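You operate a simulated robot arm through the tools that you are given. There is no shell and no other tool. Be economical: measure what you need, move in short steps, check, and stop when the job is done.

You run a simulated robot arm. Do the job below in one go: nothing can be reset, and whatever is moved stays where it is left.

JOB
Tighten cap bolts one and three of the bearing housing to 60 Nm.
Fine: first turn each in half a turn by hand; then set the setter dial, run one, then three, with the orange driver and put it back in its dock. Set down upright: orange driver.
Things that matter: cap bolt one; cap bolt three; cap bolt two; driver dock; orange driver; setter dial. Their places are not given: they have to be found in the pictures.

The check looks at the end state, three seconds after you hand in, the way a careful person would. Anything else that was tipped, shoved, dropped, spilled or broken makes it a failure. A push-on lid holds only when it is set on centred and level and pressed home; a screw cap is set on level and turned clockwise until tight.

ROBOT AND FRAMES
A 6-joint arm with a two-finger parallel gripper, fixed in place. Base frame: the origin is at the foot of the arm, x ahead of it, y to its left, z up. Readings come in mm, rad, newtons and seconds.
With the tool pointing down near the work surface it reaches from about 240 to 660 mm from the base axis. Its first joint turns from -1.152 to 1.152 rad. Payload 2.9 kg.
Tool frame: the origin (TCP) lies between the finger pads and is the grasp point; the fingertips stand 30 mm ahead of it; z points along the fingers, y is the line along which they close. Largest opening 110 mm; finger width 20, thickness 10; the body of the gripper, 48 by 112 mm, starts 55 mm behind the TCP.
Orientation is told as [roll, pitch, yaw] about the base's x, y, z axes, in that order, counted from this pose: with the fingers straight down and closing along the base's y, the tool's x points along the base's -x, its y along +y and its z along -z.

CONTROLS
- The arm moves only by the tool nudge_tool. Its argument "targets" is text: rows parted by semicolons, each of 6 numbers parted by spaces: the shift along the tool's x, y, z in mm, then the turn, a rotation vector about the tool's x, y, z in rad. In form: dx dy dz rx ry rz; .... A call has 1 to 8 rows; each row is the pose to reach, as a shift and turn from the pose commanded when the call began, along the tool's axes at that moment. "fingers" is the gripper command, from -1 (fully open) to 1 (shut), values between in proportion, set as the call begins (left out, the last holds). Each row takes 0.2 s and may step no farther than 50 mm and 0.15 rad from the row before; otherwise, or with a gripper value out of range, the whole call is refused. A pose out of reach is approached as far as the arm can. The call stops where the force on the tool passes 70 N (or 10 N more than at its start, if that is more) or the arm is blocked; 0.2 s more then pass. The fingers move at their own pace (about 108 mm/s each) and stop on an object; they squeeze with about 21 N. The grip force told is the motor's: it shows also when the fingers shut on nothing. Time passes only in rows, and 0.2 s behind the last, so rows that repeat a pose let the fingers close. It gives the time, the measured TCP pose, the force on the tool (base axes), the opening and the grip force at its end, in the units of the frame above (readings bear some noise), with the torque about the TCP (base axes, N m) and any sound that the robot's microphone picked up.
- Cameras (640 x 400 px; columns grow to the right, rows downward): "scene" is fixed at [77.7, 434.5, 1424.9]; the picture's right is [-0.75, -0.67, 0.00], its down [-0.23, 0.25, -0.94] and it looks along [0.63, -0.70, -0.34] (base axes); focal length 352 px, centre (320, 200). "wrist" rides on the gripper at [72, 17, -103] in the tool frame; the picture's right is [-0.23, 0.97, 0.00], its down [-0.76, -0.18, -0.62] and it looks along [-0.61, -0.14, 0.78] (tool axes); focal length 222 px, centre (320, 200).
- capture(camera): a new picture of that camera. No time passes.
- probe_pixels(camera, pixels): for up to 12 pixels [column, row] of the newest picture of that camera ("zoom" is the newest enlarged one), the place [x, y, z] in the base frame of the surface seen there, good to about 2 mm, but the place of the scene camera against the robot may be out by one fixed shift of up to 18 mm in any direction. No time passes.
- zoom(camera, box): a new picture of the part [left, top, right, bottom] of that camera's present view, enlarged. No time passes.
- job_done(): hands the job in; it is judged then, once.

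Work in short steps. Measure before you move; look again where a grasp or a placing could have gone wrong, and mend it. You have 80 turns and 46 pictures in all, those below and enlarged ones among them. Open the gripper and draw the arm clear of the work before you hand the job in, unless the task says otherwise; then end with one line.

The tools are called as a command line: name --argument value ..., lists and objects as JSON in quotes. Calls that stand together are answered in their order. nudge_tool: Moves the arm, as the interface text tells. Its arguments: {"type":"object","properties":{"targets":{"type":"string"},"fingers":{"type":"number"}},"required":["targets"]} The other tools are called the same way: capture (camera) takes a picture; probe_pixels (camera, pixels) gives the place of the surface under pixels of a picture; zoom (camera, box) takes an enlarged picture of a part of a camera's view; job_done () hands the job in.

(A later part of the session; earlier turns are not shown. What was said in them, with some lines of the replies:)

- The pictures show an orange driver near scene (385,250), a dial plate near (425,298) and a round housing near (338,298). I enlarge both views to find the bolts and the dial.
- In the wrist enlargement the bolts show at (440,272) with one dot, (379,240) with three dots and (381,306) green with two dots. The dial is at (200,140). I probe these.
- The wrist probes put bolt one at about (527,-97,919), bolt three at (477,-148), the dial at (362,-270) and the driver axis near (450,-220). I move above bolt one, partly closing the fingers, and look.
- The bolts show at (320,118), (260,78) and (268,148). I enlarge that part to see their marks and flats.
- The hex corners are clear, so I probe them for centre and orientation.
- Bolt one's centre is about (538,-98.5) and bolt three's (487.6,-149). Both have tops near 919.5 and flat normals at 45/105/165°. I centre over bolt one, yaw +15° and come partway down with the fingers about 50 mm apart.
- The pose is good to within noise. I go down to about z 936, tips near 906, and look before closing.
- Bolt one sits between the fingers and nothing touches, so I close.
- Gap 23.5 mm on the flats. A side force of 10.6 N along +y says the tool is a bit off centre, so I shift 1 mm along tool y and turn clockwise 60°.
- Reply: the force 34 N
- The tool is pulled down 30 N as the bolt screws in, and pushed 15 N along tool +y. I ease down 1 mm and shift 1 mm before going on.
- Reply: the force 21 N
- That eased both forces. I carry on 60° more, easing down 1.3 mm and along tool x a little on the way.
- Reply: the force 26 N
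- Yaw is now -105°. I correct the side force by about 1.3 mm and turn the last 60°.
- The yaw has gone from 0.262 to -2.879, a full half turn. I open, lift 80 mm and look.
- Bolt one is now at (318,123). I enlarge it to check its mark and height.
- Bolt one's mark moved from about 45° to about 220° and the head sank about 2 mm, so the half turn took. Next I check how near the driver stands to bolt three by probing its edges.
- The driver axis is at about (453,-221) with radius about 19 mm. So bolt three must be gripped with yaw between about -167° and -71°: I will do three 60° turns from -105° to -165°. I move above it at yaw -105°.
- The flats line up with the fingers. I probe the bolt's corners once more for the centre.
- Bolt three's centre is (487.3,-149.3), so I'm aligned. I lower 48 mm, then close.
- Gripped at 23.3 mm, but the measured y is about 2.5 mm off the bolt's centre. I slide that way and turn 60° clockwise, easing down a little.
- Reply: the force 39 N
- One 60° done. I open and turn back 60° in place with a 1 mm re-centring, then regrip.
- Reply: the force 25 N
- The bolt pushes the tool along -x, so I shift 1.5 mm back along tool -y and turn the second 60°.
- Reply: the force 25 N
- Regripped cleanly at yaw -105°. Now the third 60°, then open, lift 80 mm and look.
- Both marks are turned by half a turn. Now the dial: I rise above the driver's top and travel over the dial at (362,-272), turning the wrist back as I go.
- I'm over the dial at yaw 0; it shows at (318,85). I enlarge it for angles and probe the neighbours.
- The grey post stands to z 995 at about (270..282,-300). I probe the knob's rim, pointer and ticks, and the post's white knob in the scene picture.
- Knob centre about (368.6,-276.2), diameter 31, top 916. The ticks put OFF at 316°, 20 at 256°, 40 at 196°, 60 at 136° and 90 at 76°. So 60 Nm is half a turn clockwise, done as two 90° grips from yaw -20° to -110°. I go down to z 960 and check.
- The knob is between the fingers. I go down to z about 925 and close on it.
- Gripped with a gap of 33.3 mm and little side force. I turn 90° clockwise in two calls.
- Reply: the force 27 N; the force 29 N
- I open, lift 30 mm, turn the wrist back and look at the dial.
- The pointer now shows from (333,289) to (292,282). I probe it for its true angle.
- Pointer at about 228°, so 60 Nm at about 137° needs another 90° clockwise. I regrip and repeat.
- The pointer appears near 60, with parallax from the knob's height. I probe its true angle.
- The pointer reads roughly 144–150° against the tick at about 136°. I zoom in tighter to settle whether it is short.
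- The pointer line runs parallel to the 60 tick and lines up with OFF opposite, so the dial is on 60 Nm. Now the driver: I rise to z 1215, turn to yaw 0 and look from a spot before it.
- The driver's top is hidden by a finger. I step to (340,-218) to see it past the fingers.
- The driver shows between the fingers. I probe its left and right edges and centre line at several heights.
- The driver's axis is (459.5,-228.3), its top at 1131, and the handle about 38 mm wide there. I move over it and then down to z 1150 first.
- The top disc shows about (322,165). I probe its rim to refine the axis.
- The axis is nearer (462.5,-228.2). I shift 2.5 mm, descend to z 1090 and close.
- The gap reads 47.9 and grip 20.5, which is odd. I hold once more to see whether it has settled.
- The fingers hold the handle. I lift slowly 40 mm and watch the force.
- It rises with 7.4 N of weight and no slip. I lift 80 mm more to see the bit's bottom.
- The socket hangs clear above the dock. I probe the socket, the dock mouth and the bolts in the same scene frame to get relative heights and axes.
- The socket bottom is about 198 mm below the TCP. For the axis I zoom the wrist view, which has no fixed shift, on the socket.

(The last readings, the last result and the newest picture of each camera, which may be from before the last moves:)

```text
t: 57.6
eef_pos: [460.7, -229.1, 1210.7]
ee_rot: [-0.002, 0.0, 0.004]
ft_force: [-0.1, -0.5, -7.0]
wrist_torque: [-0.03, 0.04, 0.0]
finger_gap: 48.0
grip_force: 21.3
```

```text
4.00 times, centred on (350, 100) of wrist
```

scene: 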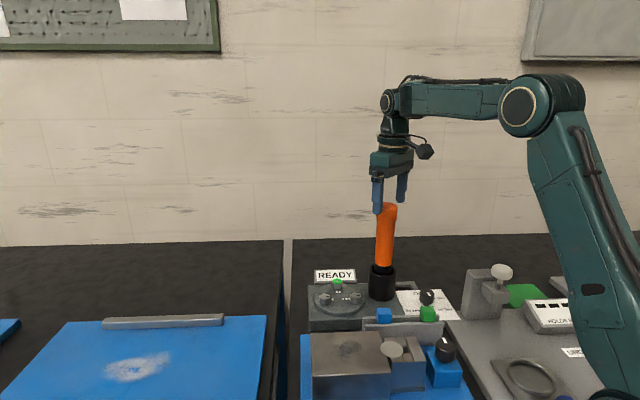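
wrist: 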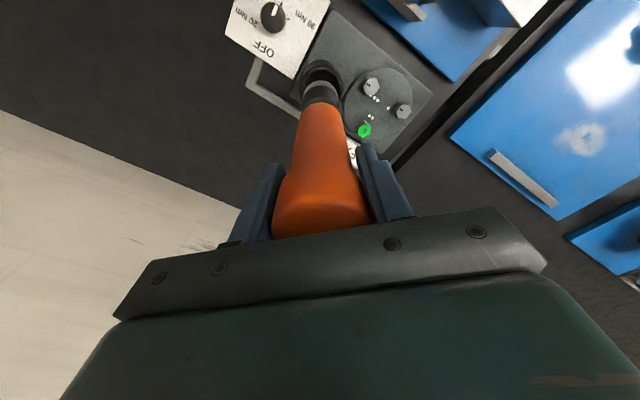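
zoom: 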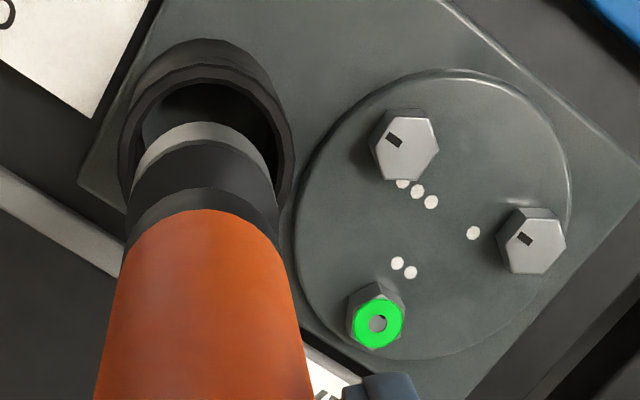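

I probe the socket's front and sides, the dock rim, and bolt faces in this one view.

probe_pixels --camera "zoom" --pixels '[[200, 132], [142, 160], [265, 158], [200, 126], [125, 150], [283, 150], [205, 75], [404, 147], [531, 245], [376, 322], [136, 185], [276, 190]]'

probe_pixels --camera "zoom" --pixels '[[508, 208], [556, 212], [564, 242], [545, 271], [508, 268], [500, 238], [384, 120], [430, 122], [437, 150], [419, 178], [382, 176], [373, 148]]'

```text
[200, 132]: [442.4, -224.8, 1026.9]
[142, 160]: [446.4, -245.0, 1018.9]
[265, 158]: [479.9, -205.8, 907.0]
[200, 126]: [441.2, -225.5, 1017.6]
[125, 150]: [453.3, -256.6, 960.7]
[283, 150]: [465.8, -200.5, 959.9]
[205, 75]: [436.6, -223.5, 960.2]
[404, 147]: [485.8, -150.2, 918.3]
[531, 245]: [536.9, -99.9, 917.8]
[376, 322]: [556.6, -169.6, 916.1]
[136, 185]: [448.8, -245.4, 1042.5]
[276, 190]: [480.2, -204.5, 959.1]
```

```text
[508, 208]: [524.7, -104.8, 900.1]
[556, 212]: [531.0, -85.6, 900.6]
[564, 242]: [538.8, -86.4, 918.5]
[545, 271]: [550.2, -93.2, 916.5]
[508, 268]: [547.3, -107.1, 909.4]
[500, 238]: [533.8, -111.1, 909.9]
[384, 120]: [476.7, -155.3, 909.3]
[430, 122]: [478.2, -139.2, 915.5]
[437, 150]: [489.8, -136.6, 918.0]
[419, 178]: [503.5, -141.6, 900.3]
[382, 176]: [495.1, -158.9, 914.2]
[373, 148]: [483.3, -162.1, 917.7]
```

Socket and TCP axes agree within a millimetre, and the dock axis is where I gripped it at (462.3,-228.4). I carry the driver over bolt one at (538.1,-98.2) and lower to about 12 mm above the bolt.

nudge_tool --targets "-19 32.5 0 0 0 0; -38 65 0 0 0 0; -57 97.6 0 0 0 0; -75.8 130.2 0 0 0 0; -75.8 130.2 0 0 0 0; -75.8 130.2 40 0 0 0; -75.8 130.2 80 0 0 0; -75.8 130.2 80 0 0 0"

zoom --camera "scene" --box '[280, 220, 400, 330]'

zoom --camera "wrist" --box '[240, 30, 400, 150]'

```text
t: 59.4
eef_pos: [539.6, -97.2, 1129.5]
ee_rot: [0.001, 0.001, 0.001]
ft_force: [0.4, 0.4, -7.2]
wrist_torque: [-0.01, 0.03, 0.01]
finger_gap: 47.6
grip_force: 21.9
```

```text
3.64 times, centred on (340, 275) of scene
```

zoom: 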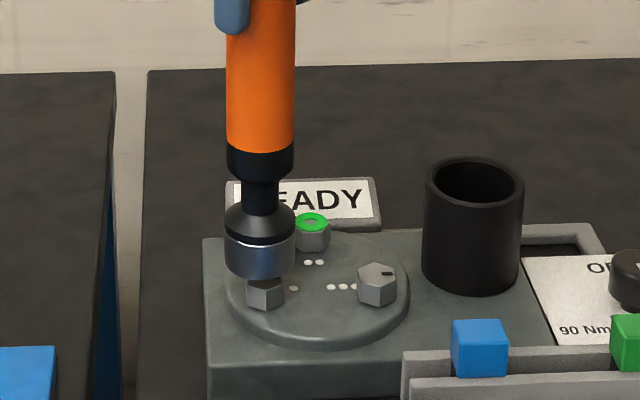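

```text
3.33 times, centred on (320, 90) of wrist
```

zoom: 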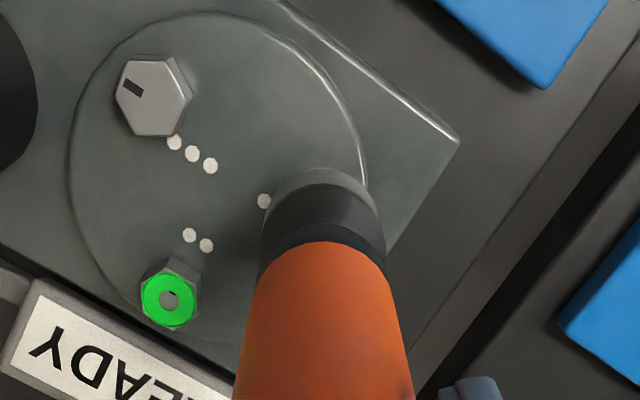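

The socket hangs centred over bolt one in both views. I lower slowly, watching force and sound.

nudge_tool --targets "0 0 3 0 0 0; 0 0 6 0 0 0; 0 0 9 0 0 0; 0 0 12 0 0 0; 0 0 14 0 0 0; 0 0 16 0 0 0"

```text
t: 60.8
eef_pos: [538.2, -97.6, 1113.1]
ee_rot: [0.001, 0.0, 0.002]
ft_force: [-1.5, 1.2, -9.0]
wrist_torque: [0.2, 0.15, -0.01]
finger_gap: 47.8
grip_force: 21.3
```

Small side forces begin, so the socket is going over the head. I continue down.

nudge_tool --targets "0 0 2 0 0 0; 0 0 4 0 0 0; 0 0 6 0 0 0; 0 0 8 0 0 0; 0 0 10 0 0 0; 0 0 10 0 0 0"

```text
t: 62.2
eef_pos: [536.8, -97.9, 1103.0]
ee_rot: [-0.001, 0.002, 0.004]
ft_force: [-2.7, 3.1, -6.1]
wrist_torque: [0.53, 0.48, -0.03]
finger_gap: 47.9
grip_force: 21.3
```

zoom --camera "scene" --box '[280, 220, 400, 330]'

```text
3.64 times, centred on (340, 275) of scene
```

zoom: 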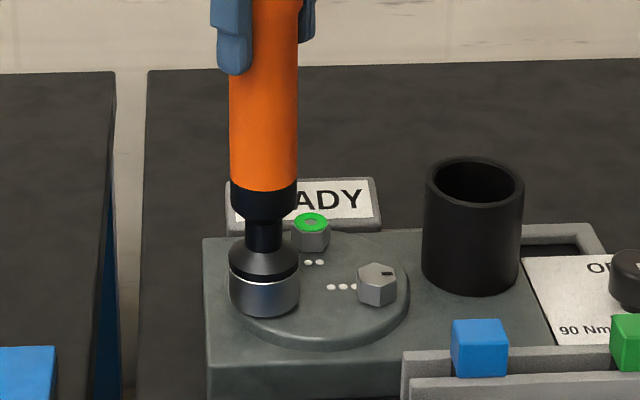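

The socket now covers bolt one. I press on until the reading shows a firm seat.

nudge_tool --targets "0 0 1.5 0 0 0; 0 0 3 0 0 0; 0 0 3 0 0 0; 0 0 3 0 0 0"

```text
t: 63.2
eef_pos: [538.6, -97.3, 1100.6]
ee_rot: [0.001, -0.002, 0.001]
ft_force: [-2.5, 2.0, 1.7]
wrist_torque: [0.07, 0.31, 0.0]
finger_gap: 47.7
grip_force: 20.7
```

Contact starts, with about 9 N carried by the bolt. I press 2 mm more and hold, listening for the driver.

nudge_tool --targets "0 0 1 0 0 0; 0 0 2 0 0 0; 0 0 2 0 0 0; 0 0 2 0 0 0; 0 0 2 0 0 0; 0 0 2 0 0 0; 0 0 2 0 0 0"

zoom --camera "scene" --box '[280, 220, 400, 330]'

```text
t: 64.8
eef_pos: [537.9, -97.7, 1099.4]
ee_rot: [0.001, -0.001, 0.001]
ft_force: [-1.4, 2.4, 19.2]
wrist_torque: [0.35, -0.22, 0.0]
finger_gap: 47.7
grip_force: 21.7
```

```text
3.64 times, centred on (340, 275) of scene
```

zoom: 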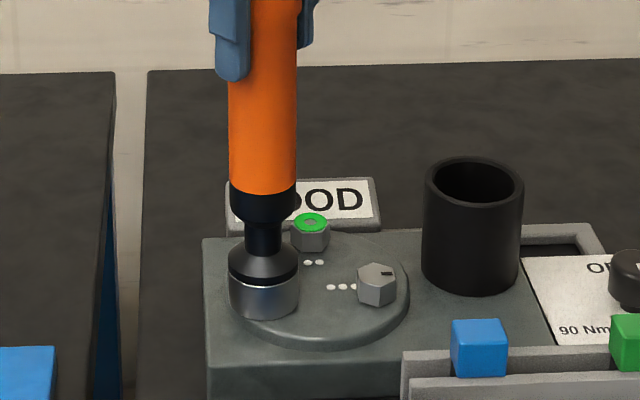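

The sign now reads "…OOD", presumably GOOD. I lift straight up 60 mm and look.

nudge_tool --targets "0 0 -10 0 0 0; 0 0 -25 0 0 0; 0 0 -45 0 0 0; 0 0 -60 0 0 0; 0 0 -60 0 0 0"

zoom --camera "scene" --box '[280, 180, 430, 330]'

```text
t: 66.0
eef_pos: [537.6, -97.4, 1159.5]
ee_rot: [-0.001, -0.001, 0.004]
ft_force: [0.4, 0.1, -8.7]
wrist_torque: [0.02, 0.03, 0.01]
finger_gap: 47.7
grip_force: 21.1
```

```text
2.67 times, centred on (355, 255) of scene
```

zoom: 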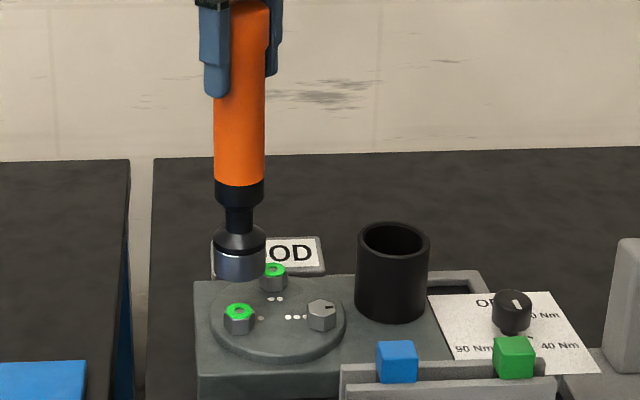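

Bolt one has its green ring. I carry the driver to bolt three at (487.9,-148.5) and lower to just above it.

nudge_tool --targets "25 -25 0 0 0 0; 50.2 -50.3 0 0 0 0; 50.2 -50.3 0 0 0 0; 50.2 -50.3 15 0 0 0; 50.2 -50.3 30 0 0 0; 50.2 -50.3 30 0 0 0"

zoom --camera "scene" --box '[280, 220, 400, 330]'

```text
t: 67.4
eef_pos: [486.6, -148.4, 1128.4]
ee_rot: [0.0, 0.002, 0.003]
ft_force: [0.1, -0.5, -7.6]
wrist_torque: [0.0, 0.02, 0.0]
finger_gap: 47.8
grip_force: 20.9
```

```text
3.64 times, centred on (340, 275) of scene
```

zoom: 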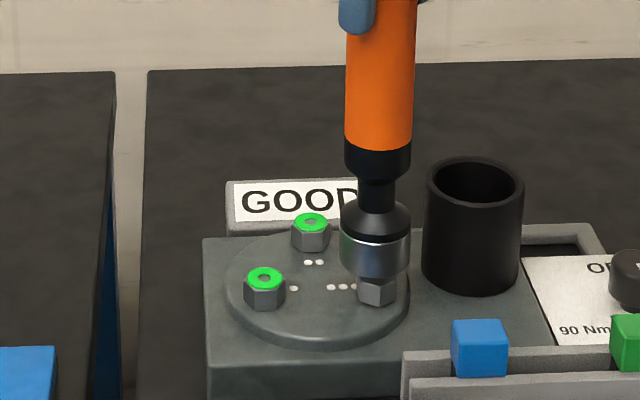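

The socket is centred over bolt three. I lower it slowly the same way.

nudge_tool --targets "0 0 4 0 0 0; 0 0 8 0 0 0; 0 0 12 0 0 0; 0 0 15 0 0 0; 0 0 18 0 0 0; 0 0 21 0 0 0; 0 0 24 0 0 0; 0 0 26 0 0 0"

nudge_tool --targets "0 0 1.5 0 0 0; 0 0 3 0 0 0; 0 0 4 0 0 0; 0 0 4 0 0 0; 0 0 4 0 0 0; 0 0 4 0 0 0; 0 0 4 0 0 0; 0 0 4 0 0 0"

zoom --camera "scene" --box '[280, 220, 400, 330]'

```text
t: 69.2
eef_pos: [486.6, -148.7, 1102.7]
ee_rot: [0.002, -0.001, 0.004]
ft_force: [-1.7, -2.3, -6.8]
wrist_torque: [-0.12, 0.24, -0.02]
finger_gap: 47.8
grip_force: 21.0
```

```text
t: 71.0
eef_pos: [487.0, -148.6, 1099.5]
ee_rot: [-0.001, -0.001, 0.005]
ft_force: [-0.6, 2.6, 8.4]
wrist_torque: [0.57, -0.16, 0.08]
finger_gap: 47.8
grip_force: 20.7
```

```text
3.64 times, centred on (340, 275) of scene
```

zoom: 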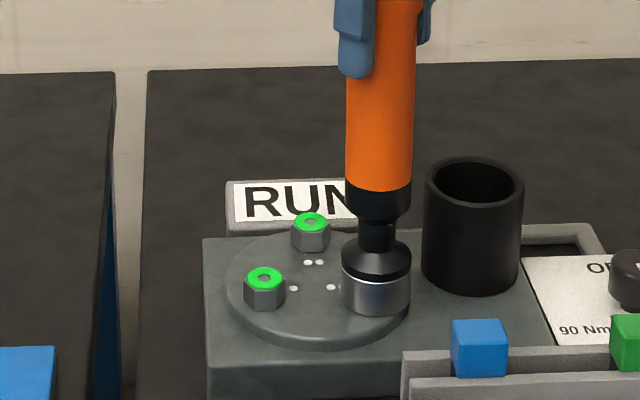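

The sign reads RUN, so it is working on bolt three. I hold here, with 1 mm more push as it sinks.

nudge_tool --targets "0 0 0.5 0 0 0; 0 0 1 0 0 0; 0 0 1 0 0 0; 0 0 1 0 0 0; 0 0 1 0 0 0; 0 0 1 0 0 0; 0 0 1 0 0 0; 0 0 1 0 0 0"

zoom --camera "scene" --box '[280, 220, 400, 330]'

```text
t: 72.8
eef_pos: [486.8, -148.5, 1099.6]
ee_rot: [-0.001, -0.001, 0.003]
ft_force: [-1.1, 0.7, 17.8]
wrist_torque: [0.26, -0.24, 0.05]
finger_gap: 47.7
grip_force: 21.1
```

```text
3.64 times, centred on (340, 275) of scene
```

zoom: 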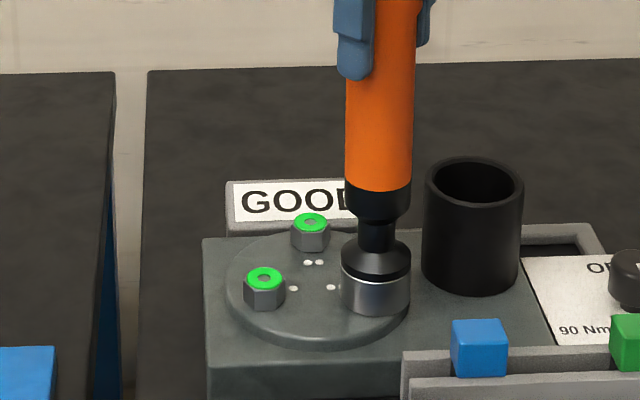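

GOOD again. I lift 112 mm and carry the driver back over the dock axis at (462.3,-228.4).

nudge_tool --targets "0 0 -20 0 0 0; 0 0 -50 0 0 0; 0 0 -85 0 0 0; 0 0 -112 0 0 0; 8 -27 -112 0 0 0; 17 -54 -112 0 0 0; 25.6 -79.9 -112 0 0 0; 25.6 -79.9 -112 0 0 0"

zoom --camera "scene" --box '[320, 180, 460, 310]'

zoom --camera "wrist" --box '[270, 50, 430, 150]'

```text
t: 74.6
eef_pos: [460.7, -226.5, 1207.6]
ee_rot: [-0.001, -0.001, 0.002]
ft_force: [-0.6, -0.1, -8.0]
wrist_torque: [-0.03, -0.01, 0.01]
finger_gap: 47.9
grip_force: 20.9
```

```text
3.08 times, centred on (390, 245) of scene
```

zoom: 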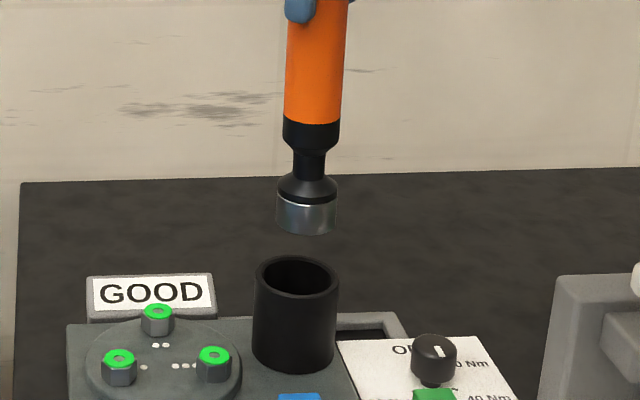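

```text
4.00 times, centred on (350, 100) of wrist
```

zoom: 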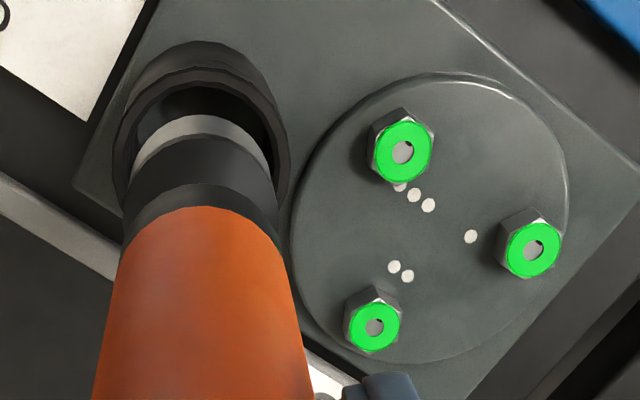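

All three bolts are green, and the driver hangs over the dock just as when it was drawn out. I lower it into the dock.

nudge_tool --targets "0 0 20 0 0 0; 0 0 40 0 0 0; 0 0 52 0 0 0; 0 0 62 0 0 0; 0 0 72 0 0 0; 0 0 72 0 0 0"

nudge_tool --targets "0 0 12 0 0 0; 0 0 24 0 0 0; 0 0 36 0 0 0; 0 0 42 0 0 0; 0 0 46 0 0 0; 0 0 46 0 0 0"

```text
t: 76.0
eef_pos: [460.5, -227.1, 1135.7]
ee_rot: [0.0, 0.001, 0.003]
ft_force: [-0.5, 0.2, -7.2]
wrist_torque: [-0.03, -0.02, -0.01]
finger_gap: 47.8
grip_force: 20.8
```

```text
t: 77.4
eef_pos: [462.0, -227.2, 1091.4]
ee_rot: [0.001, 0.001, 0.005]
ft_force: [-0.4, 0.2, -7.6]
wrist_torque: [-0.01, 0.04, 0.0]
finger_gap: 47.6
grip_force: 20.8
```

It went in without touching and still hangs at 7.6 N. I lower the last millimetres until the dock takes the weight.

nudge_tool --targets "0 0 1 0 0 0; 0 0 2 0 0 0; 0 0 3 0 0 0; 0 0 3 0 0 0"

```text
t: 78.4
eef_pos: [460.9, -228.1, 1088.8]
ee_rot: [0.001, -0.001, 0.004]
ft_force: [-1.6, 2.4, -3.3]
wrist_torque: [0.23, 0.14, 0.0]
finger_gap: 48.1
grip_force: 20.9
```

The dock is taking weight now. I lower 1 mm more, then open wide.

nudge_tool --targets "0 0 0.8 0 0 0; 0 0 0.8 0 0 0"

nudge_tool --targets "0 0 0 0 0 0; 0 0 0 0 0 0; 0 0 0 0 0 0" --fingers -0.6

nudge_tool --targets "0 0 -30 0 0 0; 0 0 -65 0 0 0; 0 0 -105 0 0 0; 0 0 -140 0 0 0; 40 0 -140 0 0 0; 80 0 -140 0 0 0; 120 20 -140 0 0 0; 120 20 -140 0 0 0"

capture --camera "scene"

capture --camera "wrist"

```text
t: 79.0
eef_pos: [462.1, -227.8, 1088.2]
ee_rot: [-0.001, -0.001, 0.003]
ft_force: [-5.3, 1.7, 5.8]
wrist_torque: [0.24, 0.53, 0.04]
finger_gap: 47.8
grip_force: 21.3
```

```text
t: 79.8
eef_pos: [463.5, -226.9, 1088.6]
ee_rot: [0.001, 0.0, 0.004]
ft_force: [0.0, -0.3, 0.4]
wrist_torque: [0.0, 0.01, 0.05]
finger_gap: 87.9
grip_force: 0.0
```

```text
t: 81.6
eef_pos: [343.7, -207.8, 1231.2]
ee_rot: [0.0, 0.001, 0.004]
ft_force: [0.6, 0.3, -0.8]
wrist_torque: [0.0, 0.0, -0.01]
finger_gap: 88.0
grip_force: 0.1
```

```text
8 pictures are left
```

scene: 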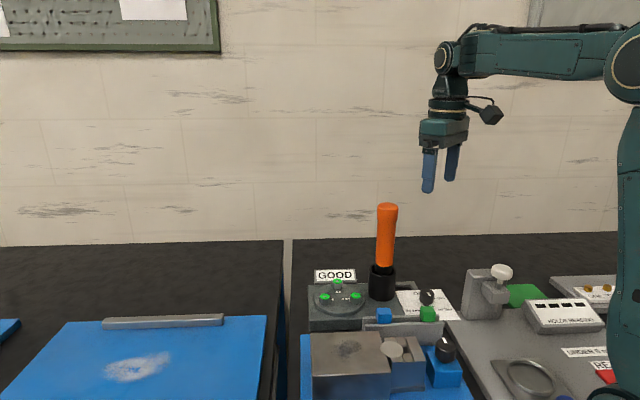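

```text
7 pictures are left
```

wrist: 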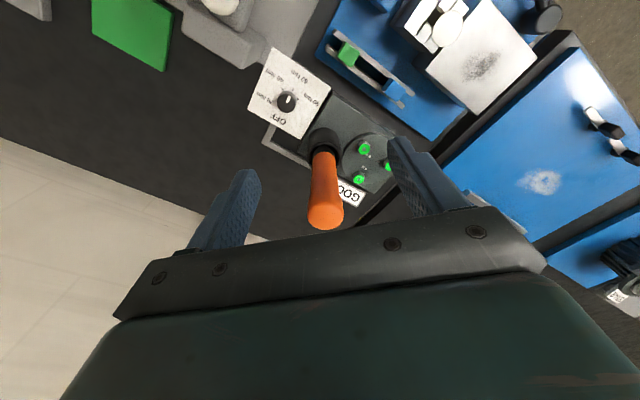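

The driver stands upright in its dock, all three bolts show green, the sign reads GOOD, and the arm is clear with the gripper open. I hand in.

job_done

```text
The job is handed in.
```

I turned cap bolts one and three in half a turn by hand, then ran one and three with the orange driver at 60 Nm. Both show green, the sign reads GOOD, and the driver stands upright in its dock.
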